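You operate a simulated robot arm through the tools that you are given. There is no shell and no other tool. Be economical: measure what you need, move in short steps, check, and stop when the job is done.

You run a simulated robot arm. Do the job below in one go: nothing can be reset, and whatever is moved stays where it is left.

TASK
Strap and connect the black battery, then check that the white lamp lights.
Fine: red key OFF before the clamps move; red clamp first, black last, one at a time; shut the lid; key OFF at the end.

It is judged by the outcome, as a careful person would: the job done as asked, and still so three seconds after it is handed in. It fails if anything else is knocked over, pushed out of place, dropped, spilled or broken. A push-on lid holds only when it is set on centred and level and pressed home; a screw cap is set on level and turned clockwise until tight.

THE ROBOT
A 6-joint arm with a two-finger parallel gripper, fixed in place. Base frame: the origin is at the foot of the arm, x ahead of it, y to its left, z up. Lengths are in cm, angles in rad, forces in N, time in s.
With the tool pointing down near the work surface it reaches from about 16 to 84 cm from the base axis. Its first joint turns from -2.897 to 2.897 rad. Payload 3.91 kg.
The tool frame sits at the grasp point between the pads (the TCP): z along the fingers, y along the line on which they close. The tips reach 3 cm beyond it. The gripper opens to 11 cm. The fingers are 2 cm wide and 1 cm thick; the gripper's body (4.8 by 11.2 cm) begins 5.5 cm behind the TCP.
Orientation is told as [roll, pitch, yaw] about the base's x, y, z axes, in that order, counted from this pose: with the fingers straight down and closing along the base's y, the tool's x points along the base's -x, its y along +y and its z along -z.

THE INTERFACE
- The arm moves only by the tool send_rows. Its argument "commands" is a list of rows, each an object (a shift or turn left out is 0, a gripper value left out holds the last) with "offset": the shift along the tool's x, y, z in cm, a list of three; "rotation": the turn, a rotation vector about the tool's x, y, z in rad, a list of three; "jaw": the gripper command, from -1 (fully open) to 1 (shut), values between in proportion. In form: [{"offset": [x, y, z], "rotation": [ax, ay, az], "jaw": jaw}, ...]. A call has 1 to 20 rows; each row shifts and turns the commanded pose from where the row before left it, along the tool's axes as they then stand. Rows are played at 5 a second. More than 5 cm and 0.15 rad between two rows, or a gripper value outside its range, and nothing of the call is played. A pose out of reach is approached as far as the arm can. The call stops where the force on the tool passes 90 N (or 10 N more than at its start, if that is more) or the arm is blocked; 0.2 s more then pass. The fingers move at their own pace (about 10.8 cm/s each) and stop on an object; they squeeze with about 32 N. The grip force told is the motor's: it shows also when the fingers shut on nothing. Time passes only in rows, and 0.2 s behind the last, so rows that do not move let the fingers close. The reply holds the time, the measured pose of the TCP, the force on the tool along the base axes, the opening and the grip force, in the units named above and with some noise, and new pictures: "show" is both (left out), scene, wrist or none.
- Cameras (640 x 400 px; columns grow to the right, rows downward): "scene" is fixed at [22.12, -49.88, 153.3]; the picture's right is [0.80, -0.60, 0.00], its down [-0.44, -0.59, -0.68] and it looks along [0.41, 0.55, -0.73] (base axes); focal length 295 px, centre (320, 200). "wrist" rides on the gripper at [-3.6, 0, -5.7] in the tool frame; the picture's right is [0.00, -1.00, 0.00], its down [0.97, 0.00, -0.24] and it looks along [0.24, 0.00, 0.97] (tool axes); focal length 218 px, centre (320, 200).
- slide_trunk(by): slides the trunk up (or, below 0, down) by that many cm; the arm rides with it, the base frame stays. It gives what a move gives, with no picture.
- locate(camera, pixels): there is no depth. For up to 12 entries [column, row, z] of the newest picture of that camera ("zoom" is the newest enlarged one), the place [x, y] in the base frame at which the ray of that pixel passes the height z, good to about 0.2 cm. It takes no simulated time.
- enlarge(camera, box): a new picture of the part [left, top, right, bottom] of that camera's present view, enlarged. It takes no simulated time.
- job_done(): hands the job in; it is judged then, once.

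Keep the steps short. Do not move on a guess: measure, check each grasp and each placing, and mend mistakes. In all there are 80 turns and 150 pictures (those below and enlarged ones count). Leave the gripper open and the arm clear of the work at the hand-in unless told otherwise, and finish with a single line.

The tools are called after "Call:" as name(argument=value, ...) on one line, values as JSON. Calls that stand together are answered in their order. send_rows: Moves the arm, as the interface text tells. Its arguments: {"type":"object","properties":{"commands":{"type":"array"},"show":{"type":"string","enum":["both","scene","wrist","none"]}},"required":["commands"]} The other tools are called the same way: slide_trunk (by) slides the trunk up or down; locate (camera, pixels) gives the place at which the rays of pixels pass given heights; enlarge (camera, box) takes an enlarged picture of a part of a camera's view; job_done () hands the job in.

At the start:

```text
time_s: 0.0
tcp_pos: [43.68, -3.87, 123.64]
tool_rot: [-0.001, 0.0, 0.001]
contact_force: [0.3, 0.2, -0.2]
opening: 10.99
finger_force: 0.2
trunk travel left (down, up): [-47.5, 6.5]
```

scene: 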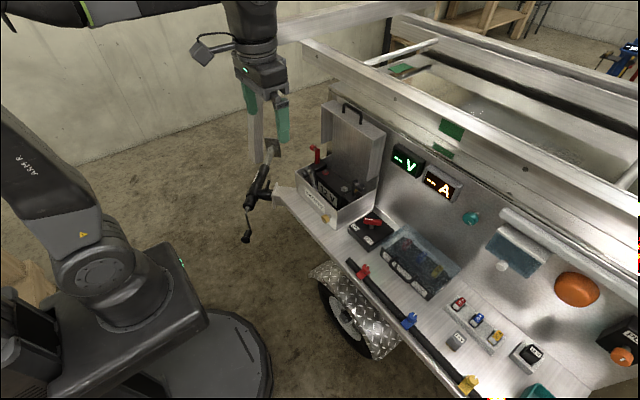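
wrist: 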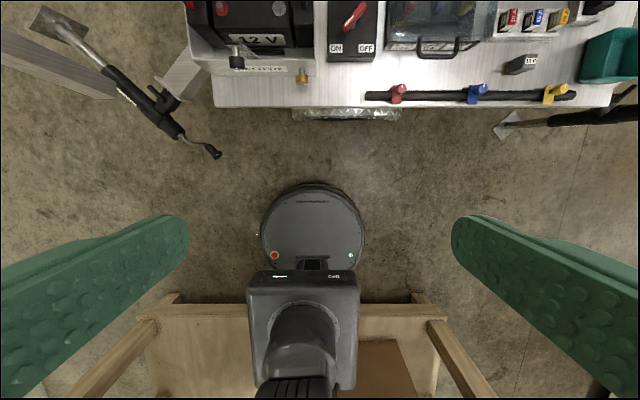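

I see a trailer shelf with a battery box (lid open), a key switch, meters and lamps. I'll enlarge the areas first.

Call:
enlarge(camera="scene", box=[260, 90, 420, 250])

Call:
enlarge(camera="scene", box=[340, 200, 500, 300])

Call:
enlarge(camera="scene", box=[430, 200, 640, 400])

Call:
enlarge(camera="wrist", box=[160, 0, 400, 120])

```text
2.50 times, centred on (340, 170) of scene
```

zoom: 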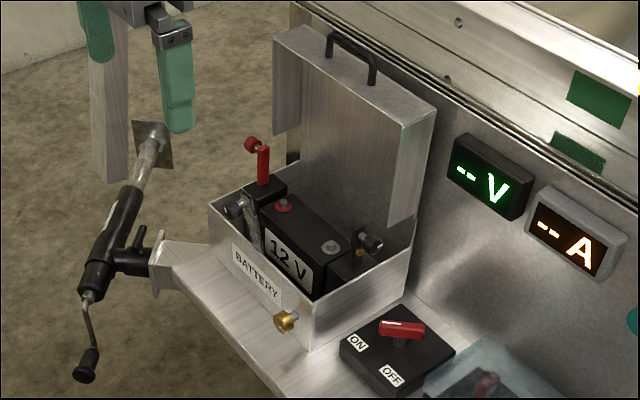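

```text
4.00 times, centred on (420, 250) of scene
```

zoom: 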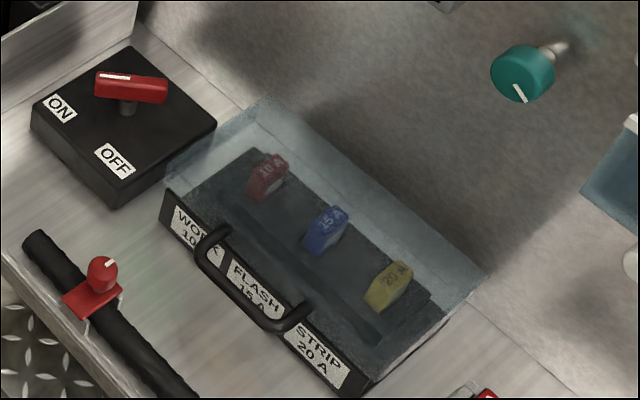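

```text
2.00 times, centred on (535, 300) of scene
```

zoom: 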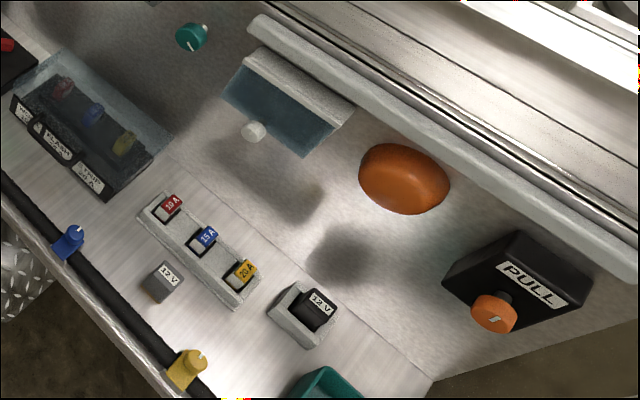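

```text
2.67 times, centred on (280, 60) of wrist
```

zoom: 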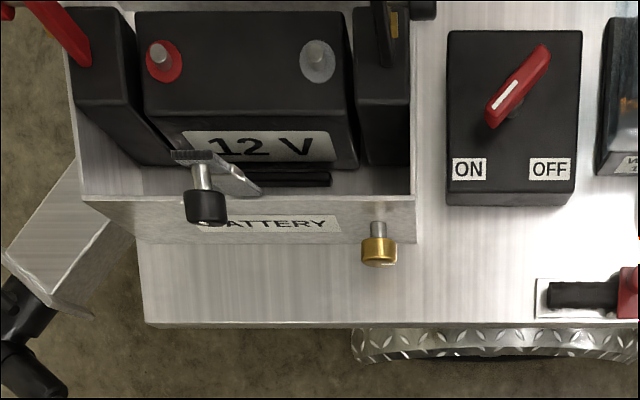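

The key's white mark seems to point towards ON. I'll locate the main parts from the wrist view.

Call:
locate(camera="wrist", pixels=[[236, 60, 82], [221, 8, 86], [279, 8, 86], [353, 15, 78], [336, 48, 75], [367, 48, 75], [303, 78, 75], [254, 40, 82], [215, 107, 70.4], [400, 90, 72], [550, 90, 72]])

Call:
locate(camera="scene", pixels=[[372, 223, 77], [331, 218, 77], [316, 152, 92], [352, 185, 86], [352, 115, 105]])

```text
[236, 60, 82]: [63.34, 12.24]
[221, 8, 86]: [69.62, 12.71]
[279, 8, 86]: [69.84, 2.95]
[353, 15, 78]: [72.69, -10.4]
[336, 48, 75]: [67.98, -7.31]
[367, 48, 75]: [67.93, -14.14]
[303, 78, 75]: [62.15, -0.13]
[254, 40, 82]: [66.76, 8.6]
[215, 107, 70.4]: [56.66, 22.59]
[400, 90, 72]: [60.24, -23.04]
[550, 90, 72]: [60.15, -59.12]
```

```text
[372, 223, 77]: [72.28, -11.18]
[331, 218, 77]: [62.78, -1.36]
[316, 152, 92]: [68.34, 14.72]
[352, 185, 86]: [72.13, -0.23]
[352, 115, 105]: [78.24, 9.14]
```

I'll go over to the box, high up, for a close top view.

Call:
send_rows(commands=[{"offset": [-4, 1.5, 0]}, {"offset": [-4, 1.5, 1]}, {"offset": [-4, 1.5, 1]}, {"offset": [-4, 1.5, 1]}, {"offset": [-4, 1, 1]}, {"offset": [-2, 0, 1]}])

```text
time_s: 1.4
tcp_pos: [65.81, 3.19, 118.53]
tool_rot: [-0.001, 0.003, -0.002]
contact_force: [-0.4, 0.0, 0.7]
opening: 10.99
finger_force: 0.0
trunk travel left (down, up): [-47.5, 6.5]
```

scene: 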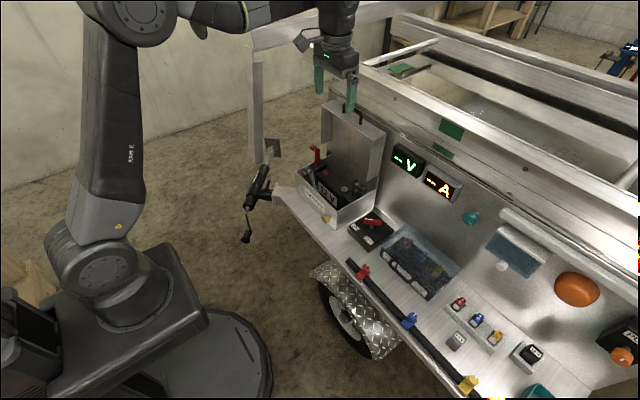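
wrist: 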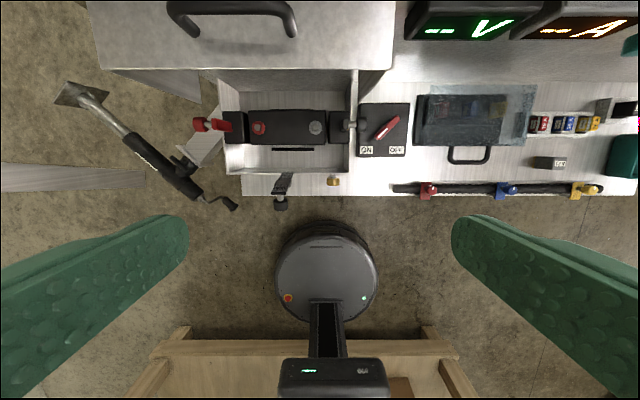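

Call:
enlarge(camera="wrist", box=[180, 80, 420, 220])

Call:
enlarge(camera="wrist", box=[380, 70, 640, 210])

Call:
enlarge(camera="scene", box=[290, 130, 390, 230])

```text
2.67 times, centred on (300, 150) of wrist
```

zoom: 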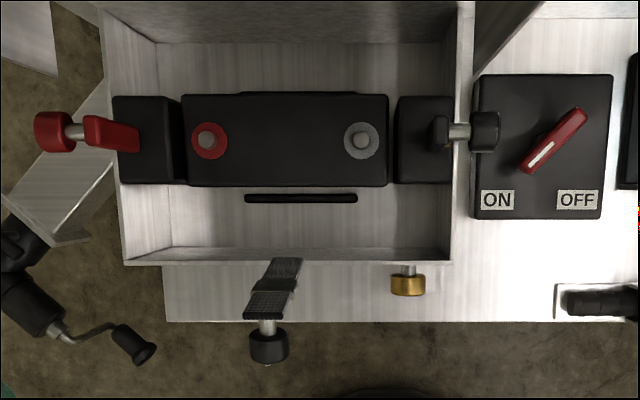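

```text
2.46 times, centred on (510, 140) of wrist
```

zoom: 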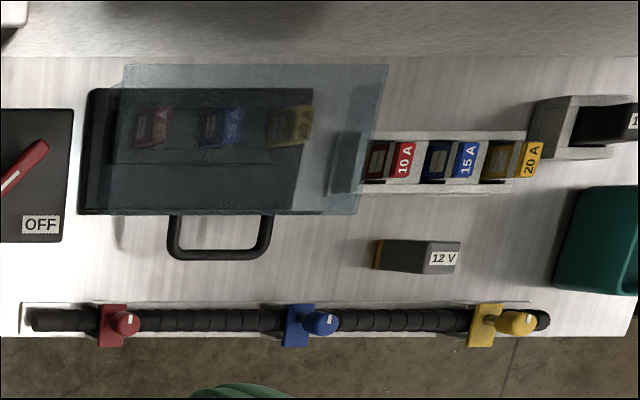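

```text
4.00 times, centred on (340, 180) of scene
```

zoom: 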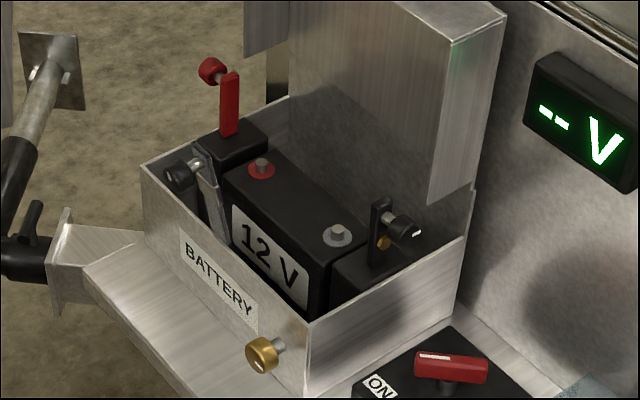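

The strap (tilted to the front), red clamp and black clamp are all upright, and the key's mark points to ON. I'll triangulate the key handle from both views.

Call:
locate(camera="wrist", pixels=[[378, 139, 76], [378, 139, 80], [399, 121, 76], [399, 121, 80], [360, 156, 74], [405, 156, 74], [405, 108, 74], [360, 108, 74]])

Call:
locate(camera="scene", pixels=[[364, 219, 76], [364, 219, 80], [382, 223, 76], [382, 223, 80], [372, 228, 76], [348, 227, 74], [367, 243, 74], [394, 231, 74]])

```text
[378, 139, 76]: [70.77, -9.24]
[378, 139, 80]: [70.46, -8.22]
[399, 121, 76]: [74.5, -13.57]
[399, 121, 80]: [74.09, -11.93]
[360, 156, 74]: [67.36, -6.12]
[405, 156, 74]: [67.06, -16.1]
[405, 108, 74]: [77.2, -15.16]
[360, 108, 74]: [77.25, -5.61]
```

```text
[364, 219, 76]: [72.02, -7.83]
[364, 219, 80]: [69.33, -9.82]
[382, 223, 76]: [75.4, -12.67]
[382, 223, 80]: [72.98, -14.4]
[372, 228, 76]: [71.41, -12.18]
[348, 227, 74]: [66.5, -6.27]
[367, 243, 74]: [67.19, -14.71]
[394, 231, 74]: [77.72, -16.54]
```

The key handle top is about z 77.5, centred near (72.5, -10.9). I'll check neighbouring clearances: black knob, lid and box walls.

Call:
locate(camera="wrist", pixels=[[362, 129, 82], [362, 129, 86], [362, 129, 90], [350, 172, 80], [350, 172, 83], [393, 68, 100], [393, 68, 95], [393, 68, 105], [197, 129, 85], [197, 129, 90], [197, 129, 95], [281, 203, 86]])

Call:
locate(camera="scene", pixels=[[361, 187, 82], [361, 187, 86], [361, 187, 90], [337, 209, 80], [337, 209, 83], [386, 130, 100], [366, 186, 85], [313, 148, 85], [313, 148, 90], [313, 148, 95], [305, 174, 86], [305, 174, 90]])

```text
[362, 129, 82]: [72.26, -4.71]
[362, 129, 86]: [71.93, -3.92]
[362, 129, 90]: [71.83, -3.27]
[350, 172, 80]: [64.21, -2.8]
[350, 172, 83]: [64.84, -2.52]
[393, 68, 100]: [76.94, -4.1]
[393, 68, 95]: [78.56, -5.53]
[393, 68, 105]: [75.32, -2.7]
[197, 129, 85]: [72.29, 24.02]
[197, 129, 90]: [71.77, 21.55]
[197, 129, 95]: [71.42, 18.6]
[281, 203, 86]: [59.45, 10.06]
```

```text
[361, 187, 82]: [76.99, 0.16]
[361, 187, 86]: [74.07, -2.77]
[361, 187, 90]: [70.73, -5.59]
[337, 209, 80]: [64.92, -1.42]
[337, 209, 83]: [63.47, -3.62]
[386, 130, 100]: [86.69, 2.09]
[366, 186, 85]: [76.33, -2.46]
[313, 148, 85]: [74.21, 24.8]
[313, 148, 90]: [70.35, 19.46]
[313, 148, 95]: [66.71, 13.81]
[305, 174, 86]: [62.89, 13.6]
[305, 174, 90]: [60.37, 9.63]
```

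Clearances are workable. I'll go above the key, turn +0.84 about tool z, and half-close the jaws.

Call:
send_rows(commands=[{"offset": [-1, -4, 0], "jaw": 0.0}, {"offset": [-2, -4, 0]}, {"offset": [-2, -4, 0]}, {"offset": [-1.7, -2.1, 0]}, {"rotation": [0, 0, 0.14]}, {"rotation": [0, 0, 0.14]}, {"rotation": [0, 0, 0.14]}, {"rotation": [0, 0, 0.14]}, {"rotation": [0, 0, 0.14]}, {"rotation": [0, 0, 0.14]}, {"offset": [0, 0, 5]}, {"offset": [0, 0, 5]}, {"offset": [0, 0, 5]}, {"offset": [0, 0, 5]}])

```text
time_s: 4.4
tcp_pos: [72.37, -10.95, 98.49]
tool_rot: [-0.001, 0.001, -0.842]
contact_force: [0.2, 0.7, -0.2]
opening: 5.5
finger_force: 0.1
trunk travel left (down, up): [-47.5, 6.5]
```

scene: 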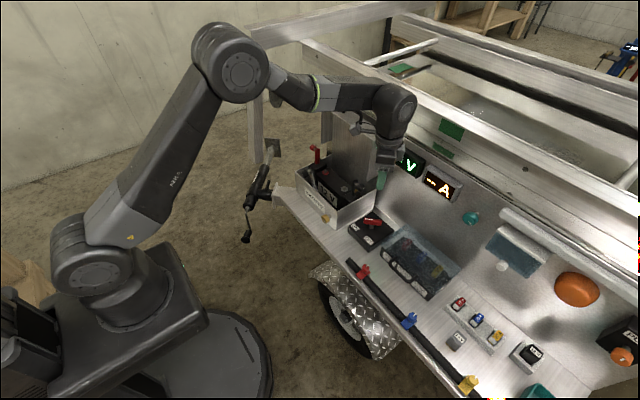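
wrist: 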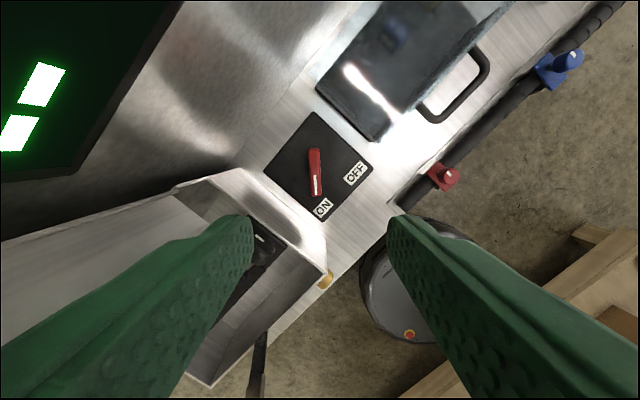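

Call:
locate(camera="wrist", pixels=[[314, 150, 77.5], [317, 196, 77.5], [316, 173, 77.5], [262, 238, 88], [325, 266, 82], [245, 168, 82], [176, 190, 95], [172, 10, 95], [275, 242, 88]])

Call:
enlarge(camera="wrist", box=[160, 100, 400, 290])

```text
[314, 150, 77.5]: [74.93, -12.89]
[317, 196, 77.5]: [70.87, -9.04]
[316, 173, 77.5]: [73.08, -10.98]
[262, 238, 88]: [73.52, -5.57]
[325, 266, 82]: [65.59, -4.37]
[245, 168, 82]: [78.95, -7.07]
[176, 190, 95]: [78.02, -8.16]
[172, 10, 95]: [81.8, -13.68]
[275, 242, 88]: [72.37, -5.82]
```

```text
2.11 times, centred on (280, 195) of wrist
```

zoom: 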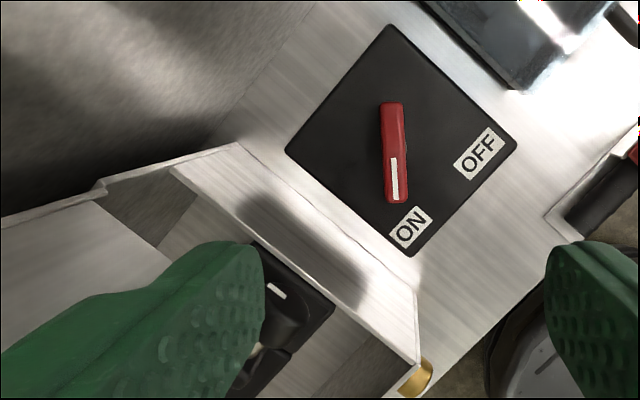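

The handle is aligned with the tool. I'll shift 0.4 cm and descend to TCP z≈78.3.

Call:
send_rows(commands=[{"offset": [-0.27, 0.3, 4.5]}, {"offset": [0, 0, 4.5]}, {"offset": [0, 0, 4]}, {"offset": [0, 0, 3]}, {"offset": [0, 0, 2]}, {"offset": [0, 0, 2.2]}])

```text
time_s: 5.8
tcp_pos: [72.75, -10.89, 78.33]
tool_rot: [0.002, 0.001, -0.84]
contact_force: [-0.8, 0.7, 0.2]
opening: 5.51
finger_force: 0.1
trunk travel left (down, up): [-47.5, 6.5]
```

scene: 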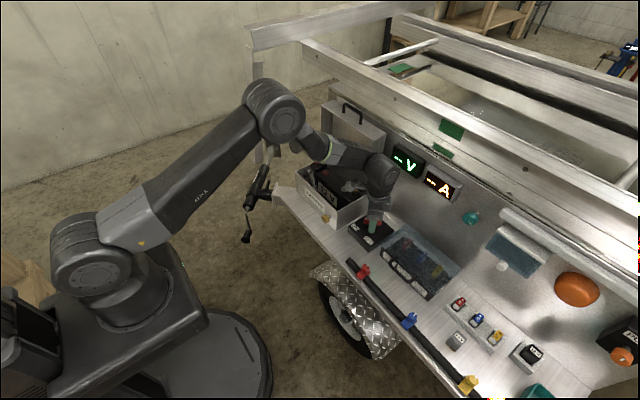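
wrist: 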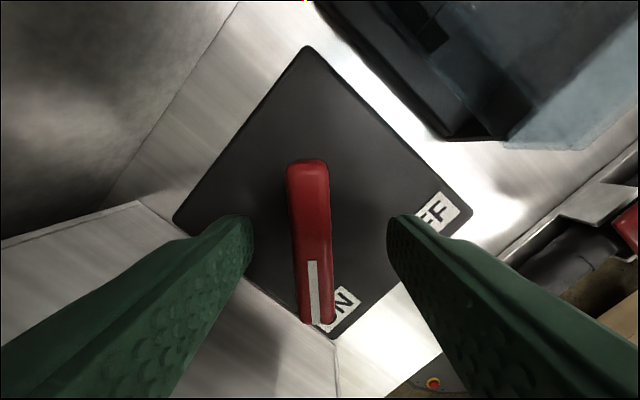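

Good: the handle is between the fingers. I'll close on it.

Call:
send_rows(commands=[{"jaw": 0.5}, {"jaw": 1}, {}, {}])

```text
time_s: 6.8
tcp_pos: [73.0, -10.75, 78.36]
tool_rot: [-0.001, -0.002, -0.84]
contact_force: [13.7, 9.8, -1.8]
opening: 1.46
finger_force: 44.4
trunk travel left (down, up): [-47.5, 6.5]
```

scene: 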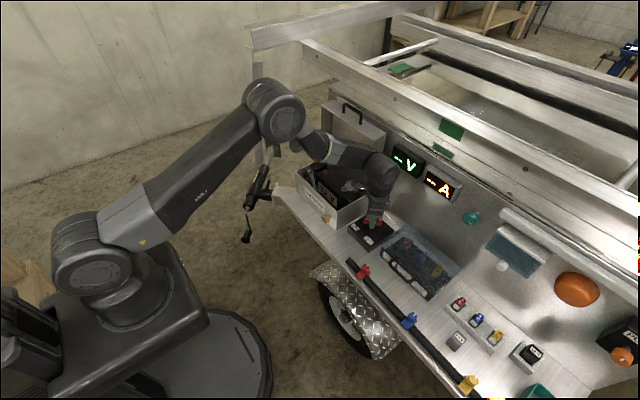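
wrist: 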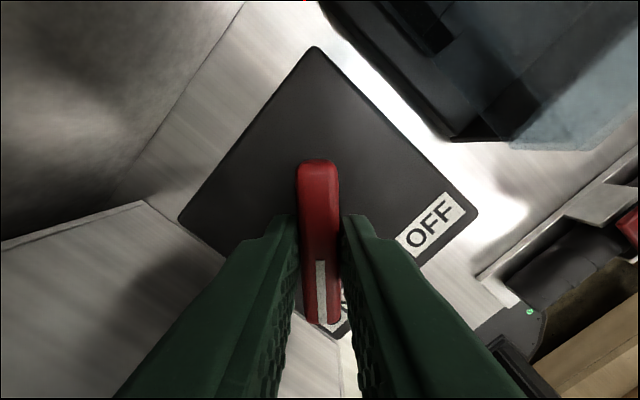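

The grip is good, with a side load of about 17 N. I'll correct 0.3 cm in tool y, then turn counter-clockwise (−tool z) halfway and check.

Call:
send_rows(commands=[{"offset": [0, 0.35, 0]}, {"rotation": [0, 0, -0.13]}, {"rotation": [0, 0, -0.13]}, {"rotation": [0, 0, -0.13]}, {"rotation": [0, 0, -0.13]}])

```text
time_s: 8.0
tcp_pos: [72.91, -10.82, 78.36]
tool_rot: [0.0, 0.001, -0.322]
contact_force: [-7.2, -8.0, -3.8]
opening: 1.39
finger_force: 45.1
trunk travel left (down, up): [-47.5, 6.5]
```

scene: 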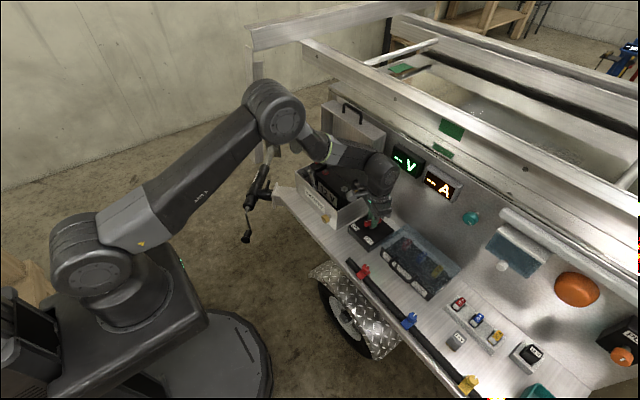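
wrist: 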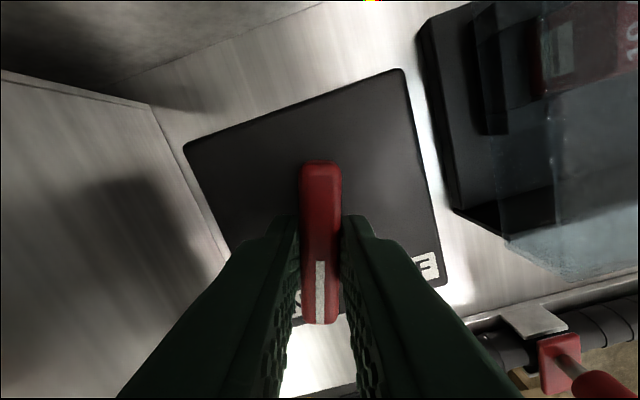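

The key is turning with the gripper. I'll continue towards OFF.

Call:
send_rows(commands=[{"rotation": [0, 0, -0.13]}, {"rotation": [0, 0, -0.13]}, {"rotation": [0, 0, -0.13]}, {"rotation": [0, 0, -0.13]}, {"rotation": [0, 0, -0.13]}, {"rotation": [0, 0, -0.13]}, {"rotation": [0, 0, -0.13]}, {"rotation": [0, 0, -0.13]}])

```text
time_s: 9.8
tcp_pos: [72.91, -10.93, 78.35]
tool_rot: [0.001, 0.0, 0.72]
contact_force: [-13.2, -23.8, -11.6]
opening: 1.37
finger_force: 45.3
trunk travel left (down, up): [-47.5, 6.5]
```

scene: 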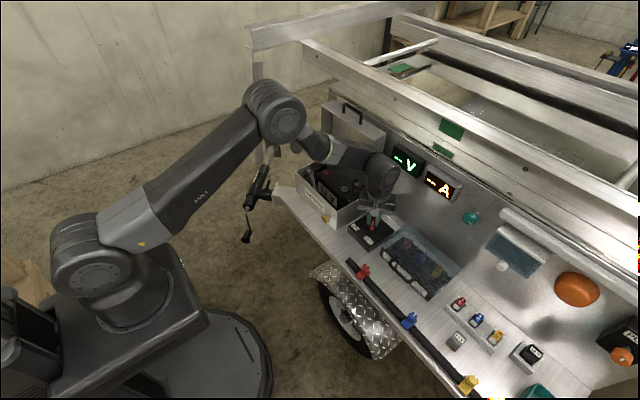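
wrist: 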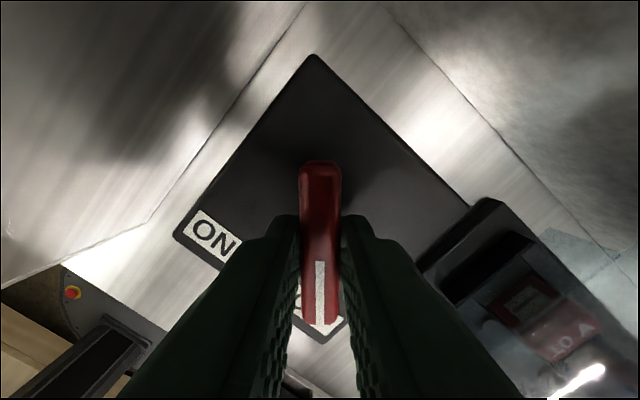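

Nearly there. One more small turn to the stop, then release and lift to check.

Call:
send_rows(commands=[{"rotation": [0, 0, -0.06]}, {"rotation": [0, 0, -0.05]}, {"jaw": 0.5}, {"jaw": 0.0}, {}, {"offset": [0, 0, -3]}, {"offset": [0, 0, -5]}, {"offset": [0, 0, -5]}, {"offset": [0, 0, -5]}])

Call:
enlarge(camera="wrist", box=[220, 80, 460, 280])

```text
time_s: 11.8
tcp_pos: [72.94, -10.7, 96.59]
tool_rot: [-0.002, 0.001, 0.829]
contact_force: [0.0, -0.5, -0.5]
opening: 5.49
finger_force: 0.0
trunk travel left (down, up): [-47.5, 6.5]
```

scene: 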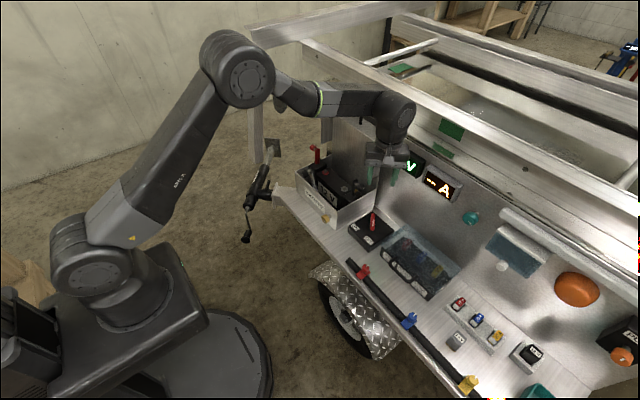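
wrist: 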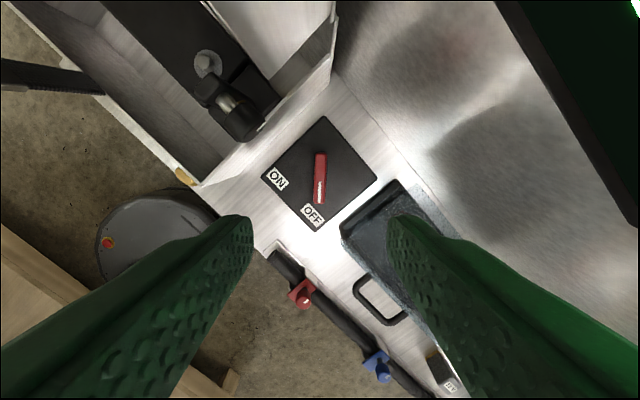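

```text
2.00 times, centred on (340, 180) of wrist
```

zoom: 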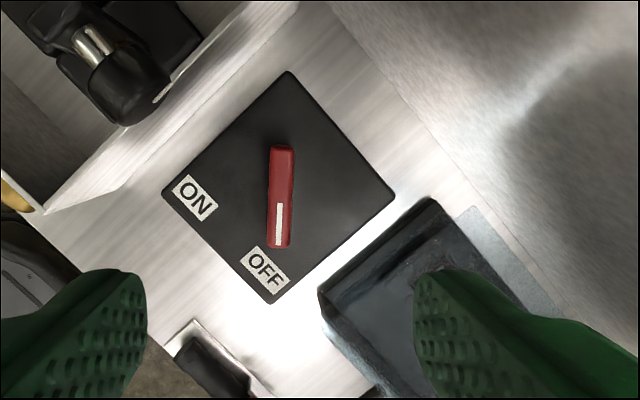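

The key is OFF. Next is the strap: I'll raise, turn back to yaw 0, and look at the strap from (62, 8, 106).

Call:
send_rows(commands=[{"offset": [0, 0, -5], "rotation": [0, 0, 0.14]}, {"offset": [0, 0, -5], "rotation": [0, 0, 0.14]}, {"rotation": [0, 0, 0.14]}, {"rotation": [0, 0, 0.14]}, {"rotation": [0, 0, 0.14]}, {"rotation": [0, 0, 0.13]}, {"offset": [3, 4, 0]}, {"offset": [3, 4, 0]}, {"offset": [2, 4, 0]}, {"offset": [2, 4, 0], "jaw": -0.2}, {"offset": [0, 2, 0]}])

Call:
enlarge(camera="wrist", box=[170, 40, 470, 240])

Call:
enlarge(camera="scene", box=[280, 130, 380, 230])

```text
time_s: 14.2
tcp_pos: [62.94, 7.33, 106.5]
tool_rot: [0.0, 0.0, -0.001]
contact_force: [-0.8, 0.8, 0.4]
opening: 6.58
finger_force: 0.2
trunk travel left (down, up): [-47.5, 6.5]
```

scene: 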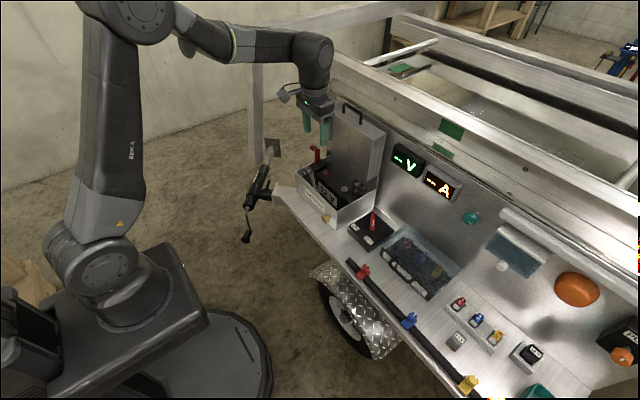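
wrist: 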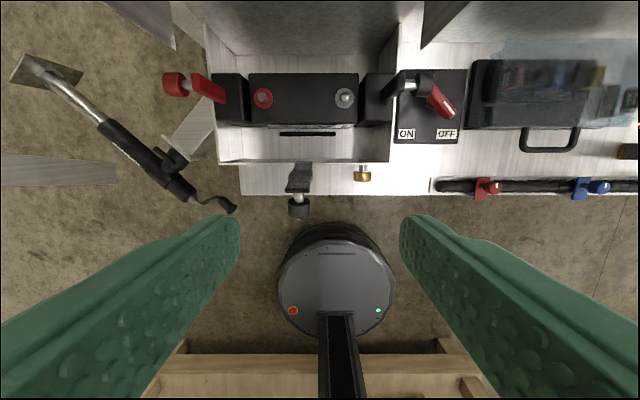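

```text
2.00 times, centred on (320, 140) of wrist
```

zoom: 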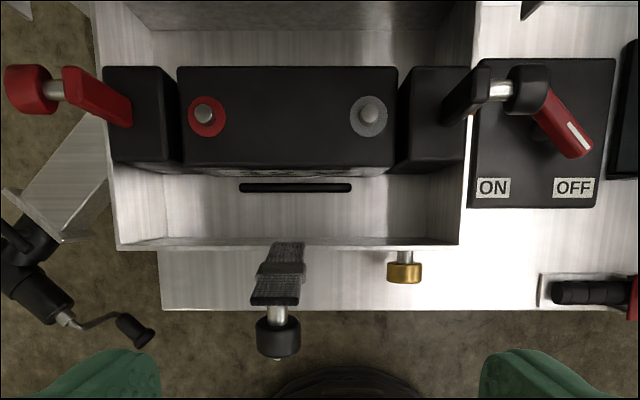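

```text
4.00 times, centred on (330, 180) of scene
```

zoom: 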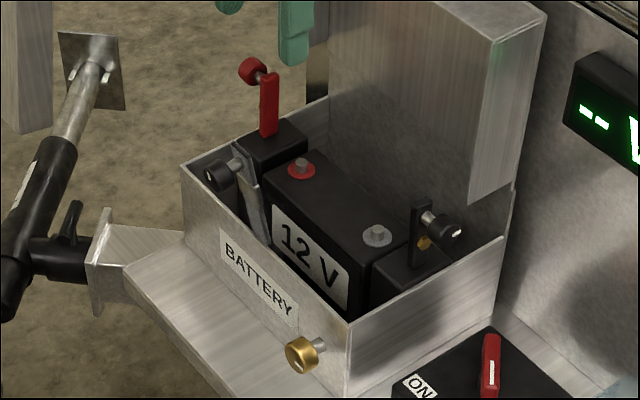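

Call:
locate(camera="wrist", pixels=[[299, 209, 84], [299, 209, 88], [298, 190, 86], [298, 190, 90], [303, 162, 80], [303, 162, 86], [308, 133, 72], [263, 98, 82], [345, 98, 82], [303, 84, 82], [303, 111, 82], [388, 162, 82]])

Call:
locate(camera="scene", pixels=[[304, 174, 84], [304, 174, 88], [311, 168, 86], [311, 168, 90], [315.5, 190.5, 74], [315.5, 190.5, 80], [326, 171, 82], [344, 188, 82], [326, 171, 84], [344, 188, 84], [337, 211, 80], [337, 211, 82]])

```text
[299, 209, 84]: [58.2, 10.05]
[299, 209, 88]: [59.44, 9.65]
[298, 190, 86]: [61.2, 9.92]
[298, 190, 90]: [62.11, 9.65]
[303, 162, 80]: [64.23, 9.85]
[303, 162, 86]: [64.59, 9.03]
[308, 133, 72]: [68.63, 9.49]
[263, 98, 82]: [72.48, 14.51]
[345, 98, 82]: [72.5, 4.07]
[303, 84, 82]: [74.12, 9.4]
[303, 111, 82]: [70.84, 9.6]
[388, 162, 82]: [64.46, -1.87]
```

```text
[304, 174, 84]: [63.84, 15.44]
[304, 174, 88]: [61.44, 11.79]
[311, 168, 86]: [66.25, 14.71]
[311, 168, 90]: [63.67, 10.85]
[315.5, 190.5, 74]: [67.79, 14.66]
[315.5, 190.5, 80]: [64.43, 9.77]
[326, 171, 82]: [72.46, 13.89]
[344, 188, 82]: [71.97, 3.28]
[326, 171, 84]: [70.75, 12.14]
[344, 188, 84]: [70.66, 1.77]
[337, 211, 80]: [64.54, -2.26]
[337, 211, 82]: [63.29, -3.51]
```

Call:
enlarge(camera="scene", box=[295, 155, 345, 205])

Call:
enlarge(camera="wrist", box=[260, 110, 360, 220])

```text
8.00 times, centred on (320, 180) of scene
```

zoom: 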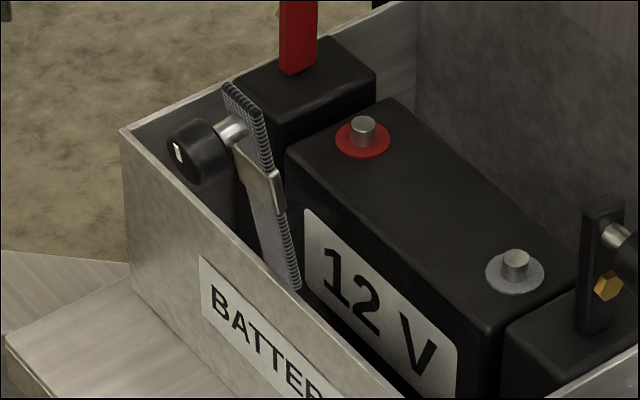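

```text
3.64 times, centred on (310, 165) of wrist
```

zoom: 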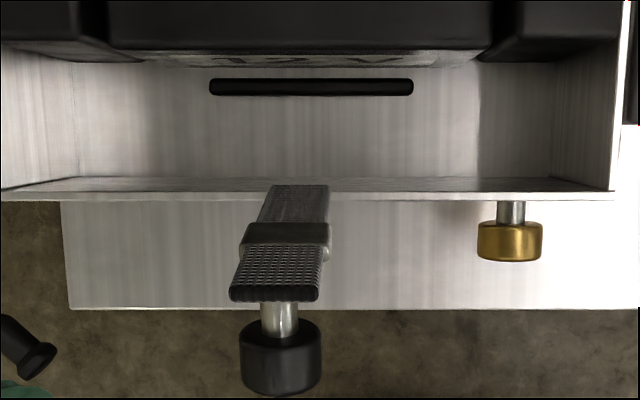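

The strap stands at the box's front rim, hinged there, leaning to the front with its knob facing me at about (60, 9.6, 90). I plan to push it up and over with the closed fingers, tilted forward to stay clear of the lid. First I'll get in place in front of it.

Call:
send_rows(commands=[{"offset": [3, 1, 0], "jaw": 1}, {"offset": [3, 1.2, 0]}, {"offset": [2.5, 0, 0]}, {"rotation": [0, -0.15, 0]}, {"rotation": [0, -0.15, 0]}, {"rotation": [0, -0.15, 0]}, {"rotation": [0, -0.15, 0]}, {"offset": [2.5, 0, 3.7]}, {"offset": [2.5, 0, 3.7]}, {"offset": [2.5, 0, 3.7]}])

Call:
enlarge(camera="wrist", box=[170, 40, 470, 240])

```text
time_s: 16.4
tcp_pos: [54.84, 9.14, 93.21]
tool_rot: [0.038, -0.593, -0.083]
contact_force: [-3.0, 2.8, -1.0]
opening: 0.01
finger_force: 31.4
trunk travel left (down, up): [-47.5, 6.5]
```

scene: 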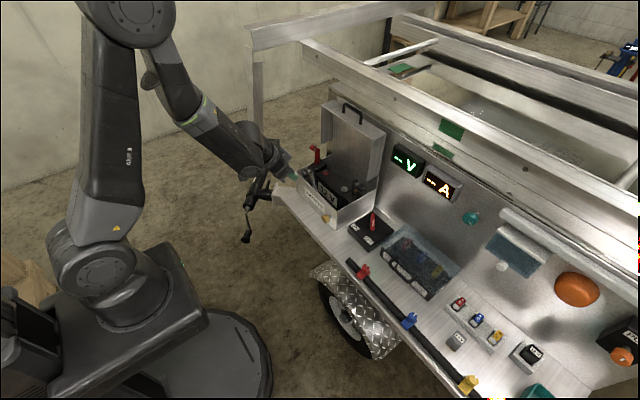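
wrist: 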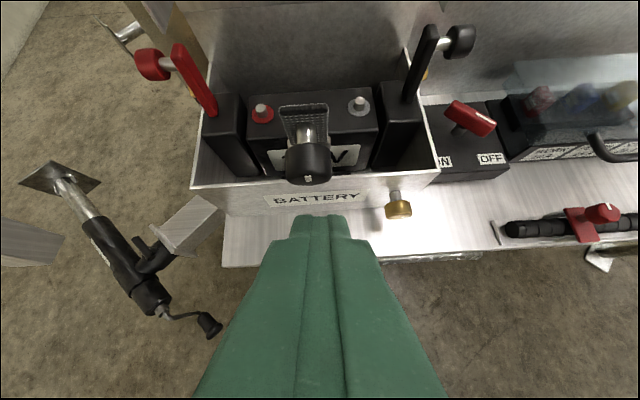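

```text
2.00 times, centred on (320, 140) of wrist
```

zoom: 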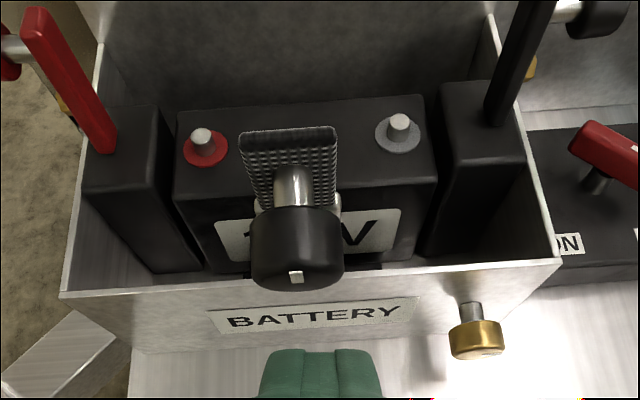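

Call:
send_rows(commands=[{}, {}], show="none")

Call:
locate(camera="wrist", pixels=[[309, 165, 90], [309, 165, 88], [304, 108, 90], [304, 108, 88]])

```text
time_s: 17.0
tcp_pos: [54.53, 9.41, 93.18]
tool_rot: [-0.001, -0.599, -0.001]
contact_force: [-0.1, 0.8, 0.6]
opening: 0.02
finger_force: 31.7
trunk travel left (down, up): [-47.5, 6.5]
```

```text
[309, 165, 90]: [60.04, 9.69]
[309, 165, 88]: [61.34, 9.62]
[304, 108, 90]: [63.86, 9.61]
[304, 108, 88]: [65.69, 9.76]
```

Now settled. I'll lower 1.2 cm and push +x 5 cm in steps.

Call:
send_rows(commands=[{"offset": [0.68, 0.15, 1.0]}, {"offset": [-0.825, 0, 0.565]}, {"offset": [-0.825, 0, 0.565]}, {"offset": [-0.825, 0, 0.565]}, {"offset": [-0.825, 0, 0.565]}, {"offset": [-0.825, 0, 0.565]}, {}])

```text
time_s: 18.6
tcp_pos: [59.6, 9.7, 91.8]
tool_rot: [0.0, -0.601, 0.001]
contact_force: [-0.2, 0.2, -0.4]
opening: 0.0
finger_force: 32.0
trunk travel left (down, up): [-47.5, 6.5]
```

scene: 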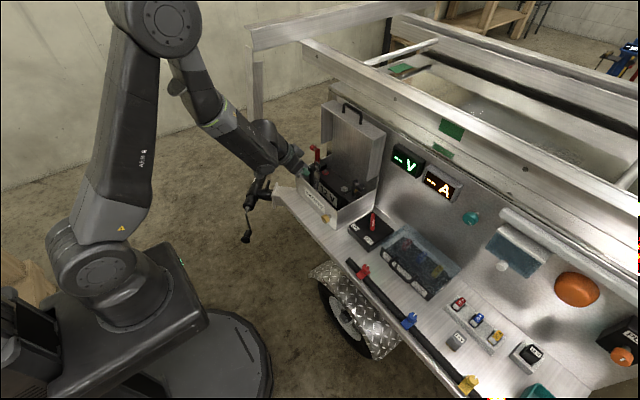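
wrist: 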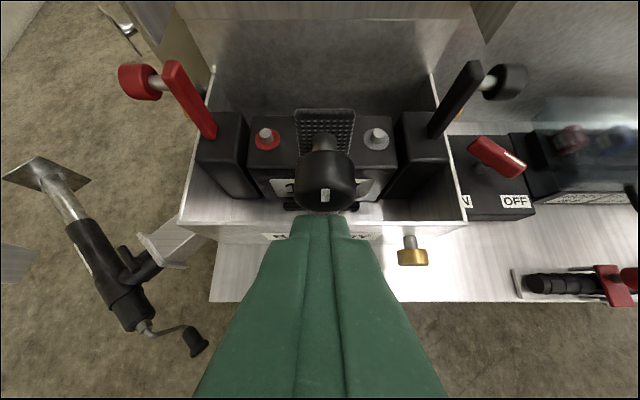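

The strap is moving with little force. Continue +x 4 cm.

Call:
send_rows(commands=[{"offset": [-0.825, 0, 0.565]}, {"offset": [-0.825, 0, 0.565]}, {"offset": [-0.825, 0, 0.565]}, {"offset": [-0.825, 0, 0.565]}, {}])

Call:
enlarge(camera="scene", box=[280, 130, 380, 230])

```text
time_s: 19.8
tcp_pos: [63.5, 9.58, 91.91]
tool_rot: [-0.001, -0.598, 0.0]
contact_force: [0.8, 0.1, 0.7]
opening: 0.0
finger_force: 31.9
trunk travel left (down, up): [-47.5, 6.5]
```

scene: 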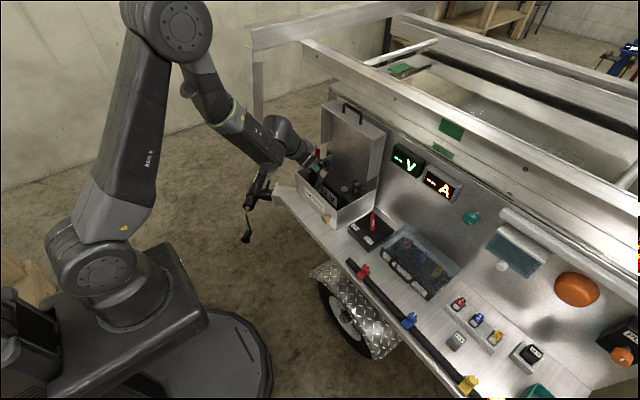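
wrist: 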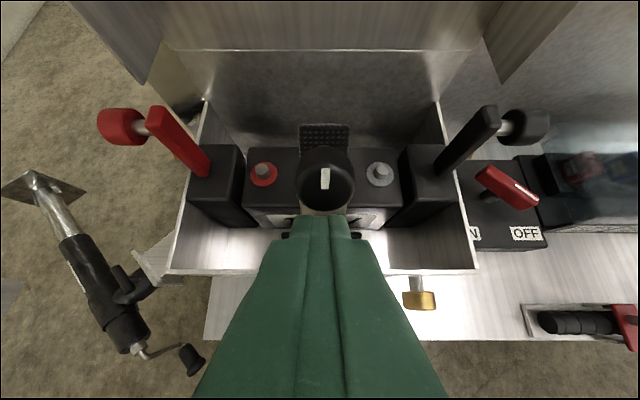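

```text
4.00 times, centred on (330, 180) of scene
```

zoom: 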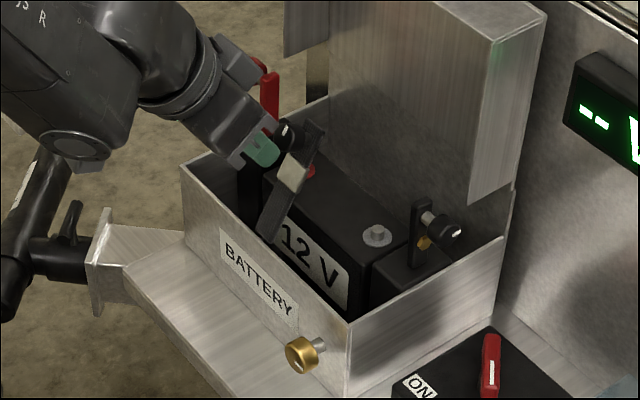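

The strap is past vertical now. I'll continue over: +3 cm, then follow the arc down part way.

Call:
send_rows(commands=[{"offset": [-0.825, 0, 0.565]}, {"offset": [-0.825, 0, 0.565]}, {"offset": [-0.825, 0, 0.565]}, {"offset": [-0.47, 0, 1.17]}, {"offset": [-0.47, 0, 1.17]}, {"offset": [-0.14, 0, 1.3]}, {"offset": [-0.13, 0, 1.3]}, {}])

Call:
enlarge(camera="scene", box=[280, 130, 380, 230])

```text
time_s: 21.6
tcp_pos: [70.26, 9.62, 88.39]
tool_rot: [-0.001, -0.6, -0.001]
contact_force: [-0.1, -0.2, 0.1]
opening: 0.0
finger_force: 31.5
trunk travel left (down, up): [-47.5, 6.5]
```

scene: 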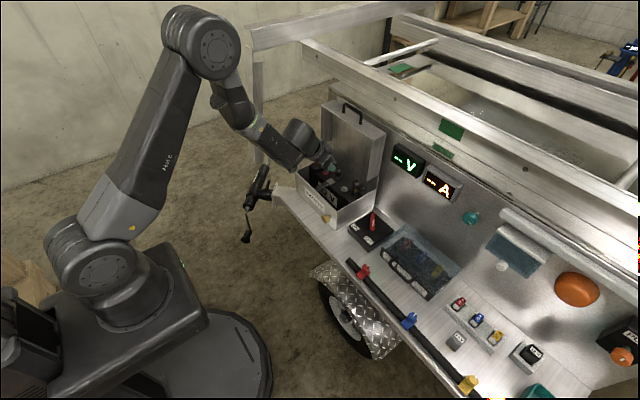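
wrist: 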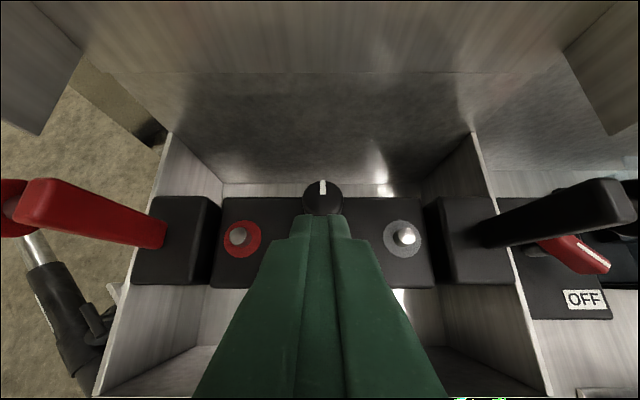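

```text
4.00 times, centred on (330, 180) of scene
```

zoom: 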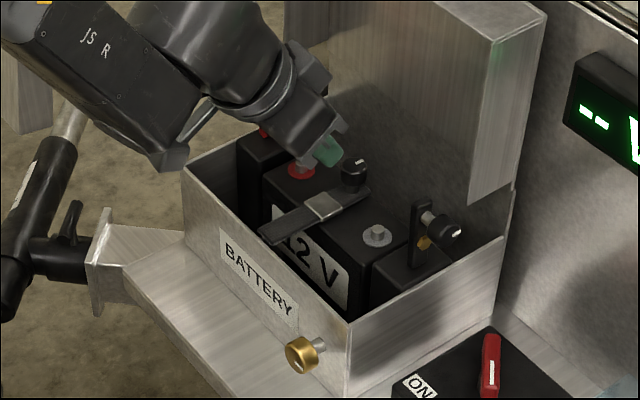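

The strap has swung over the battery. I'll back off and look from above.

Call:
send_rows(commands=[{"offset": [0, 0, -4]}, {"offset": [0, 0, -4]}, {"offset": [-1, 0, -4]}, {"offset": [-2, 0, -3], "rotation": [0, 0.15, 0], "jaw": -0.2}, {"offset": [0, 0, -1], "rotation": [0, 0.15, 0]}, {"rotation": [0, 0.15, 0]}, {"rotation": [0, 0.15, 0]}, {}])

Call:
enlarge(camera="wrist", box=[170, 0, 470, 200])

Call:
enlarge(camera="scene", box=[305, 155, 355, 205])

```text
time_s: 23.4
tcp_pos: [63.77, 9.69, 103.43]
tool_rot: [0.002, 0.002, 0.0]
contact_force: [-0.7, -1.0, -0.6]
opening: 6.6
finger_force: 0.0
trunk travel left (down, up): [-47.5, 6.5]
```

scene: 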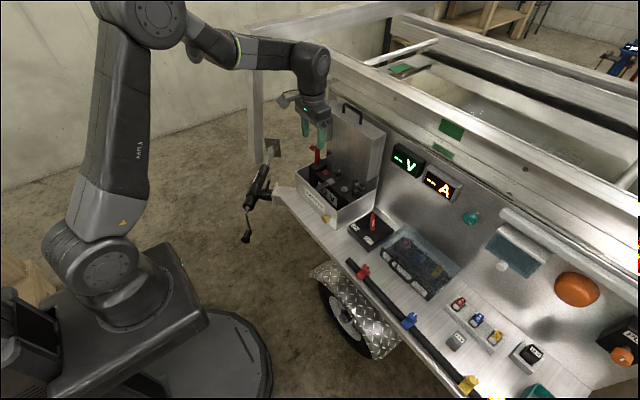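
wrist: 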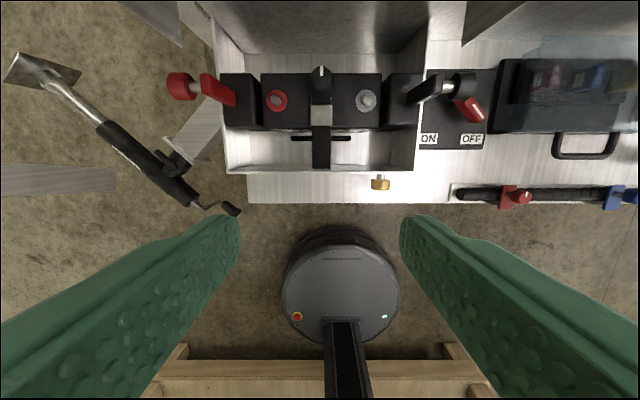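

```text
2.00 times, centred on (320, 100) of wrist
```

zoom: 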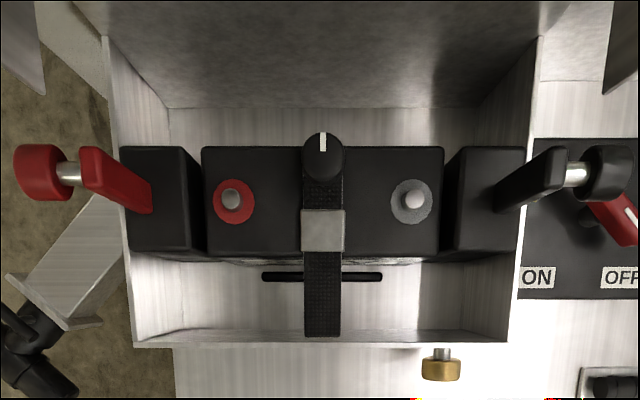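

```text
8.00 times, centred on (330, 180) of scene
```

zoom: 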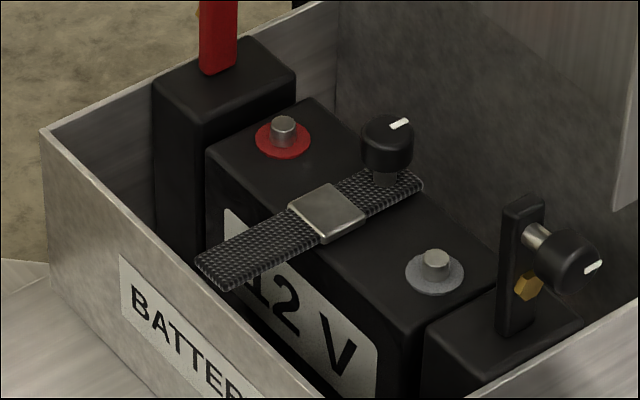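

The strap lies across the battery with its knob up. I'll locate the knob; then press and turn it clockwise to see whether it tightens.

Call:
locate(camera="wrist", pixels=[[321, 78, 84], [321, 78, 86], [276, 100, 82], [366, 100, 82], [229, 88, 92], [459, 87, 90]])

Call:
locate(camera="scene", pixels=[[337, 172, 84], [337, 172, 86], [337, 172, 82]])

```text
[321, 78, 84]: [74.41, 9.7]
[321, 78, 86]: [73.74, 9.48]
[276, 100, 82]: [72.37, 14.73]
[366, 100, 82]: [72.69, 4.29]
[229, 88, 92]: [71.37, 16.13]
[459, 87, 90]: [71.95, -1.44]
```

```text
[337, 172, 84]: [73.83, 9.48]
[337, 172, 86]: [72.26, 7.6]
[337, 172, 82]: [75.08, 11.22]
```

The knob is at about (74.1, 9.6, 84). The open lid hangs over x≥76, so I'll approach tilted 0.4 rad with yaw 0.4 and look before gripping.

Call:
send_rows(commands=[{"rotation": [0, 0, -0.14], "jaw": 0.18}, {"rotation": [0, 0, -0.13]}, {"rotation": [0, 0, -0.13]}, {"rotation": [0, -0.14, 0]}, {"rotation": [0, -0.13, 0]}, {"rotation": [0, -0.13, 0]}, {"offset": [-0.4, -1.4, 3.1]}, {"offset": [-0.4, -1.4, 3.1]}, {"offset": [-0.46, -1.28, 3.1]}, {}, {}])

Call:
enlarge(camera="wrist", box=[200, 70, 440, 230])

```text
time_s: 25.8
tcp_pos: [69.74, 7.75, 95.34]
tool_rot: [0.0, -0.399, 0.401]
contact_force: [0.1, -0.6, 0.3]
opening: 4.53
finger_force: 0.0
trunk travel left (down, up): [-47.5, 6.5]
```

scene: 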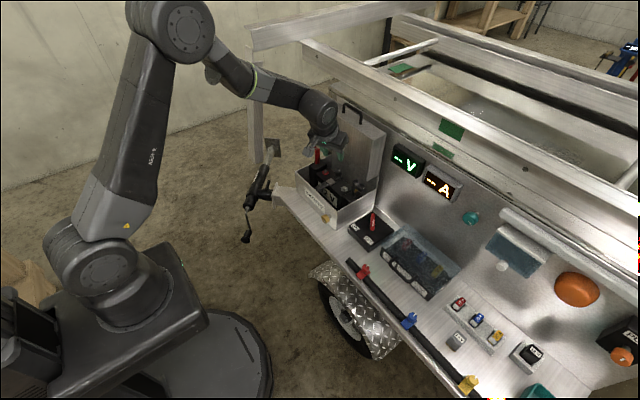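
wrist: 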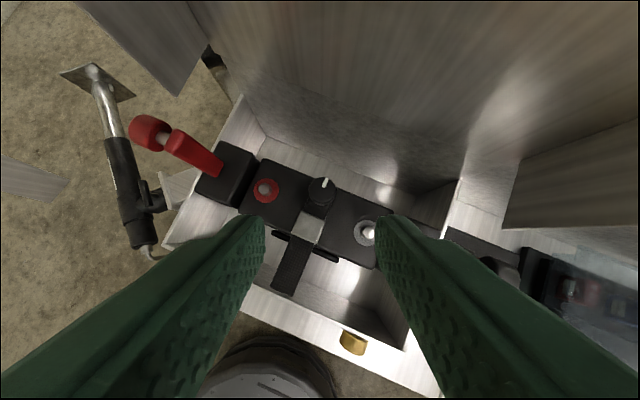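

```text
2.50 times, centred on (320, 150) of wrist
```

zoom: 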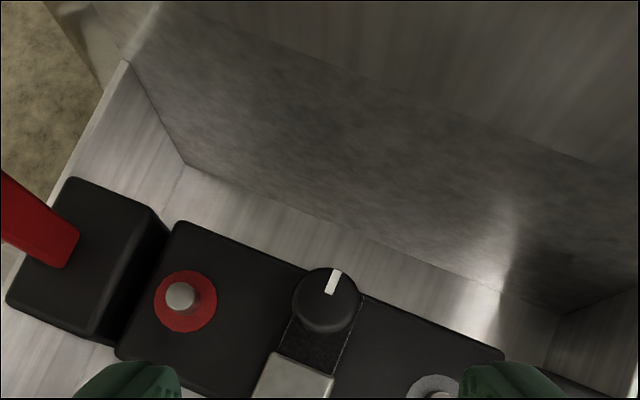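

The knob is dead ahead at (322, 190), as predicted. Advancing 10 cm.

Call:
send_rows(commands=[{"offset": [0, 0, 4]}, {"offset": [0, 0, 3]}, {"offset": [0, 0, 1.5]}, {"offset": [0, 0, 1.3]}, {}], show="wrist")

Call:
enlarge(camera="scene", box=[290, 120, 390, 220])

```text
time_s: 27.0
tcp_pos: [73.4, 9.27, 86.26]
tool_rot: [0.0, -0.401, 0.401]
contact_force: [-0.3, 0.9, -0.7]
opening: 4.48
finger_force: 0.0
trunk travel left (down, up): [-47.5, 6.5]
```

wrist: 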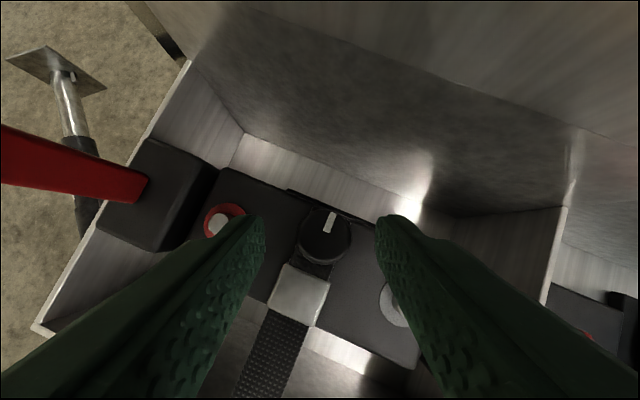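

```text
4.00 times, centred on (340, 170) of scene
```

zoom: 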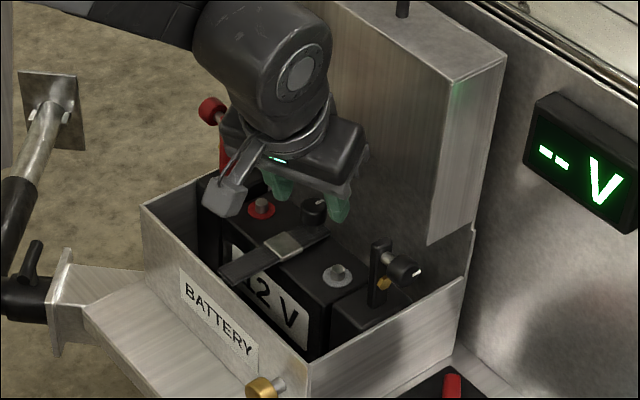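

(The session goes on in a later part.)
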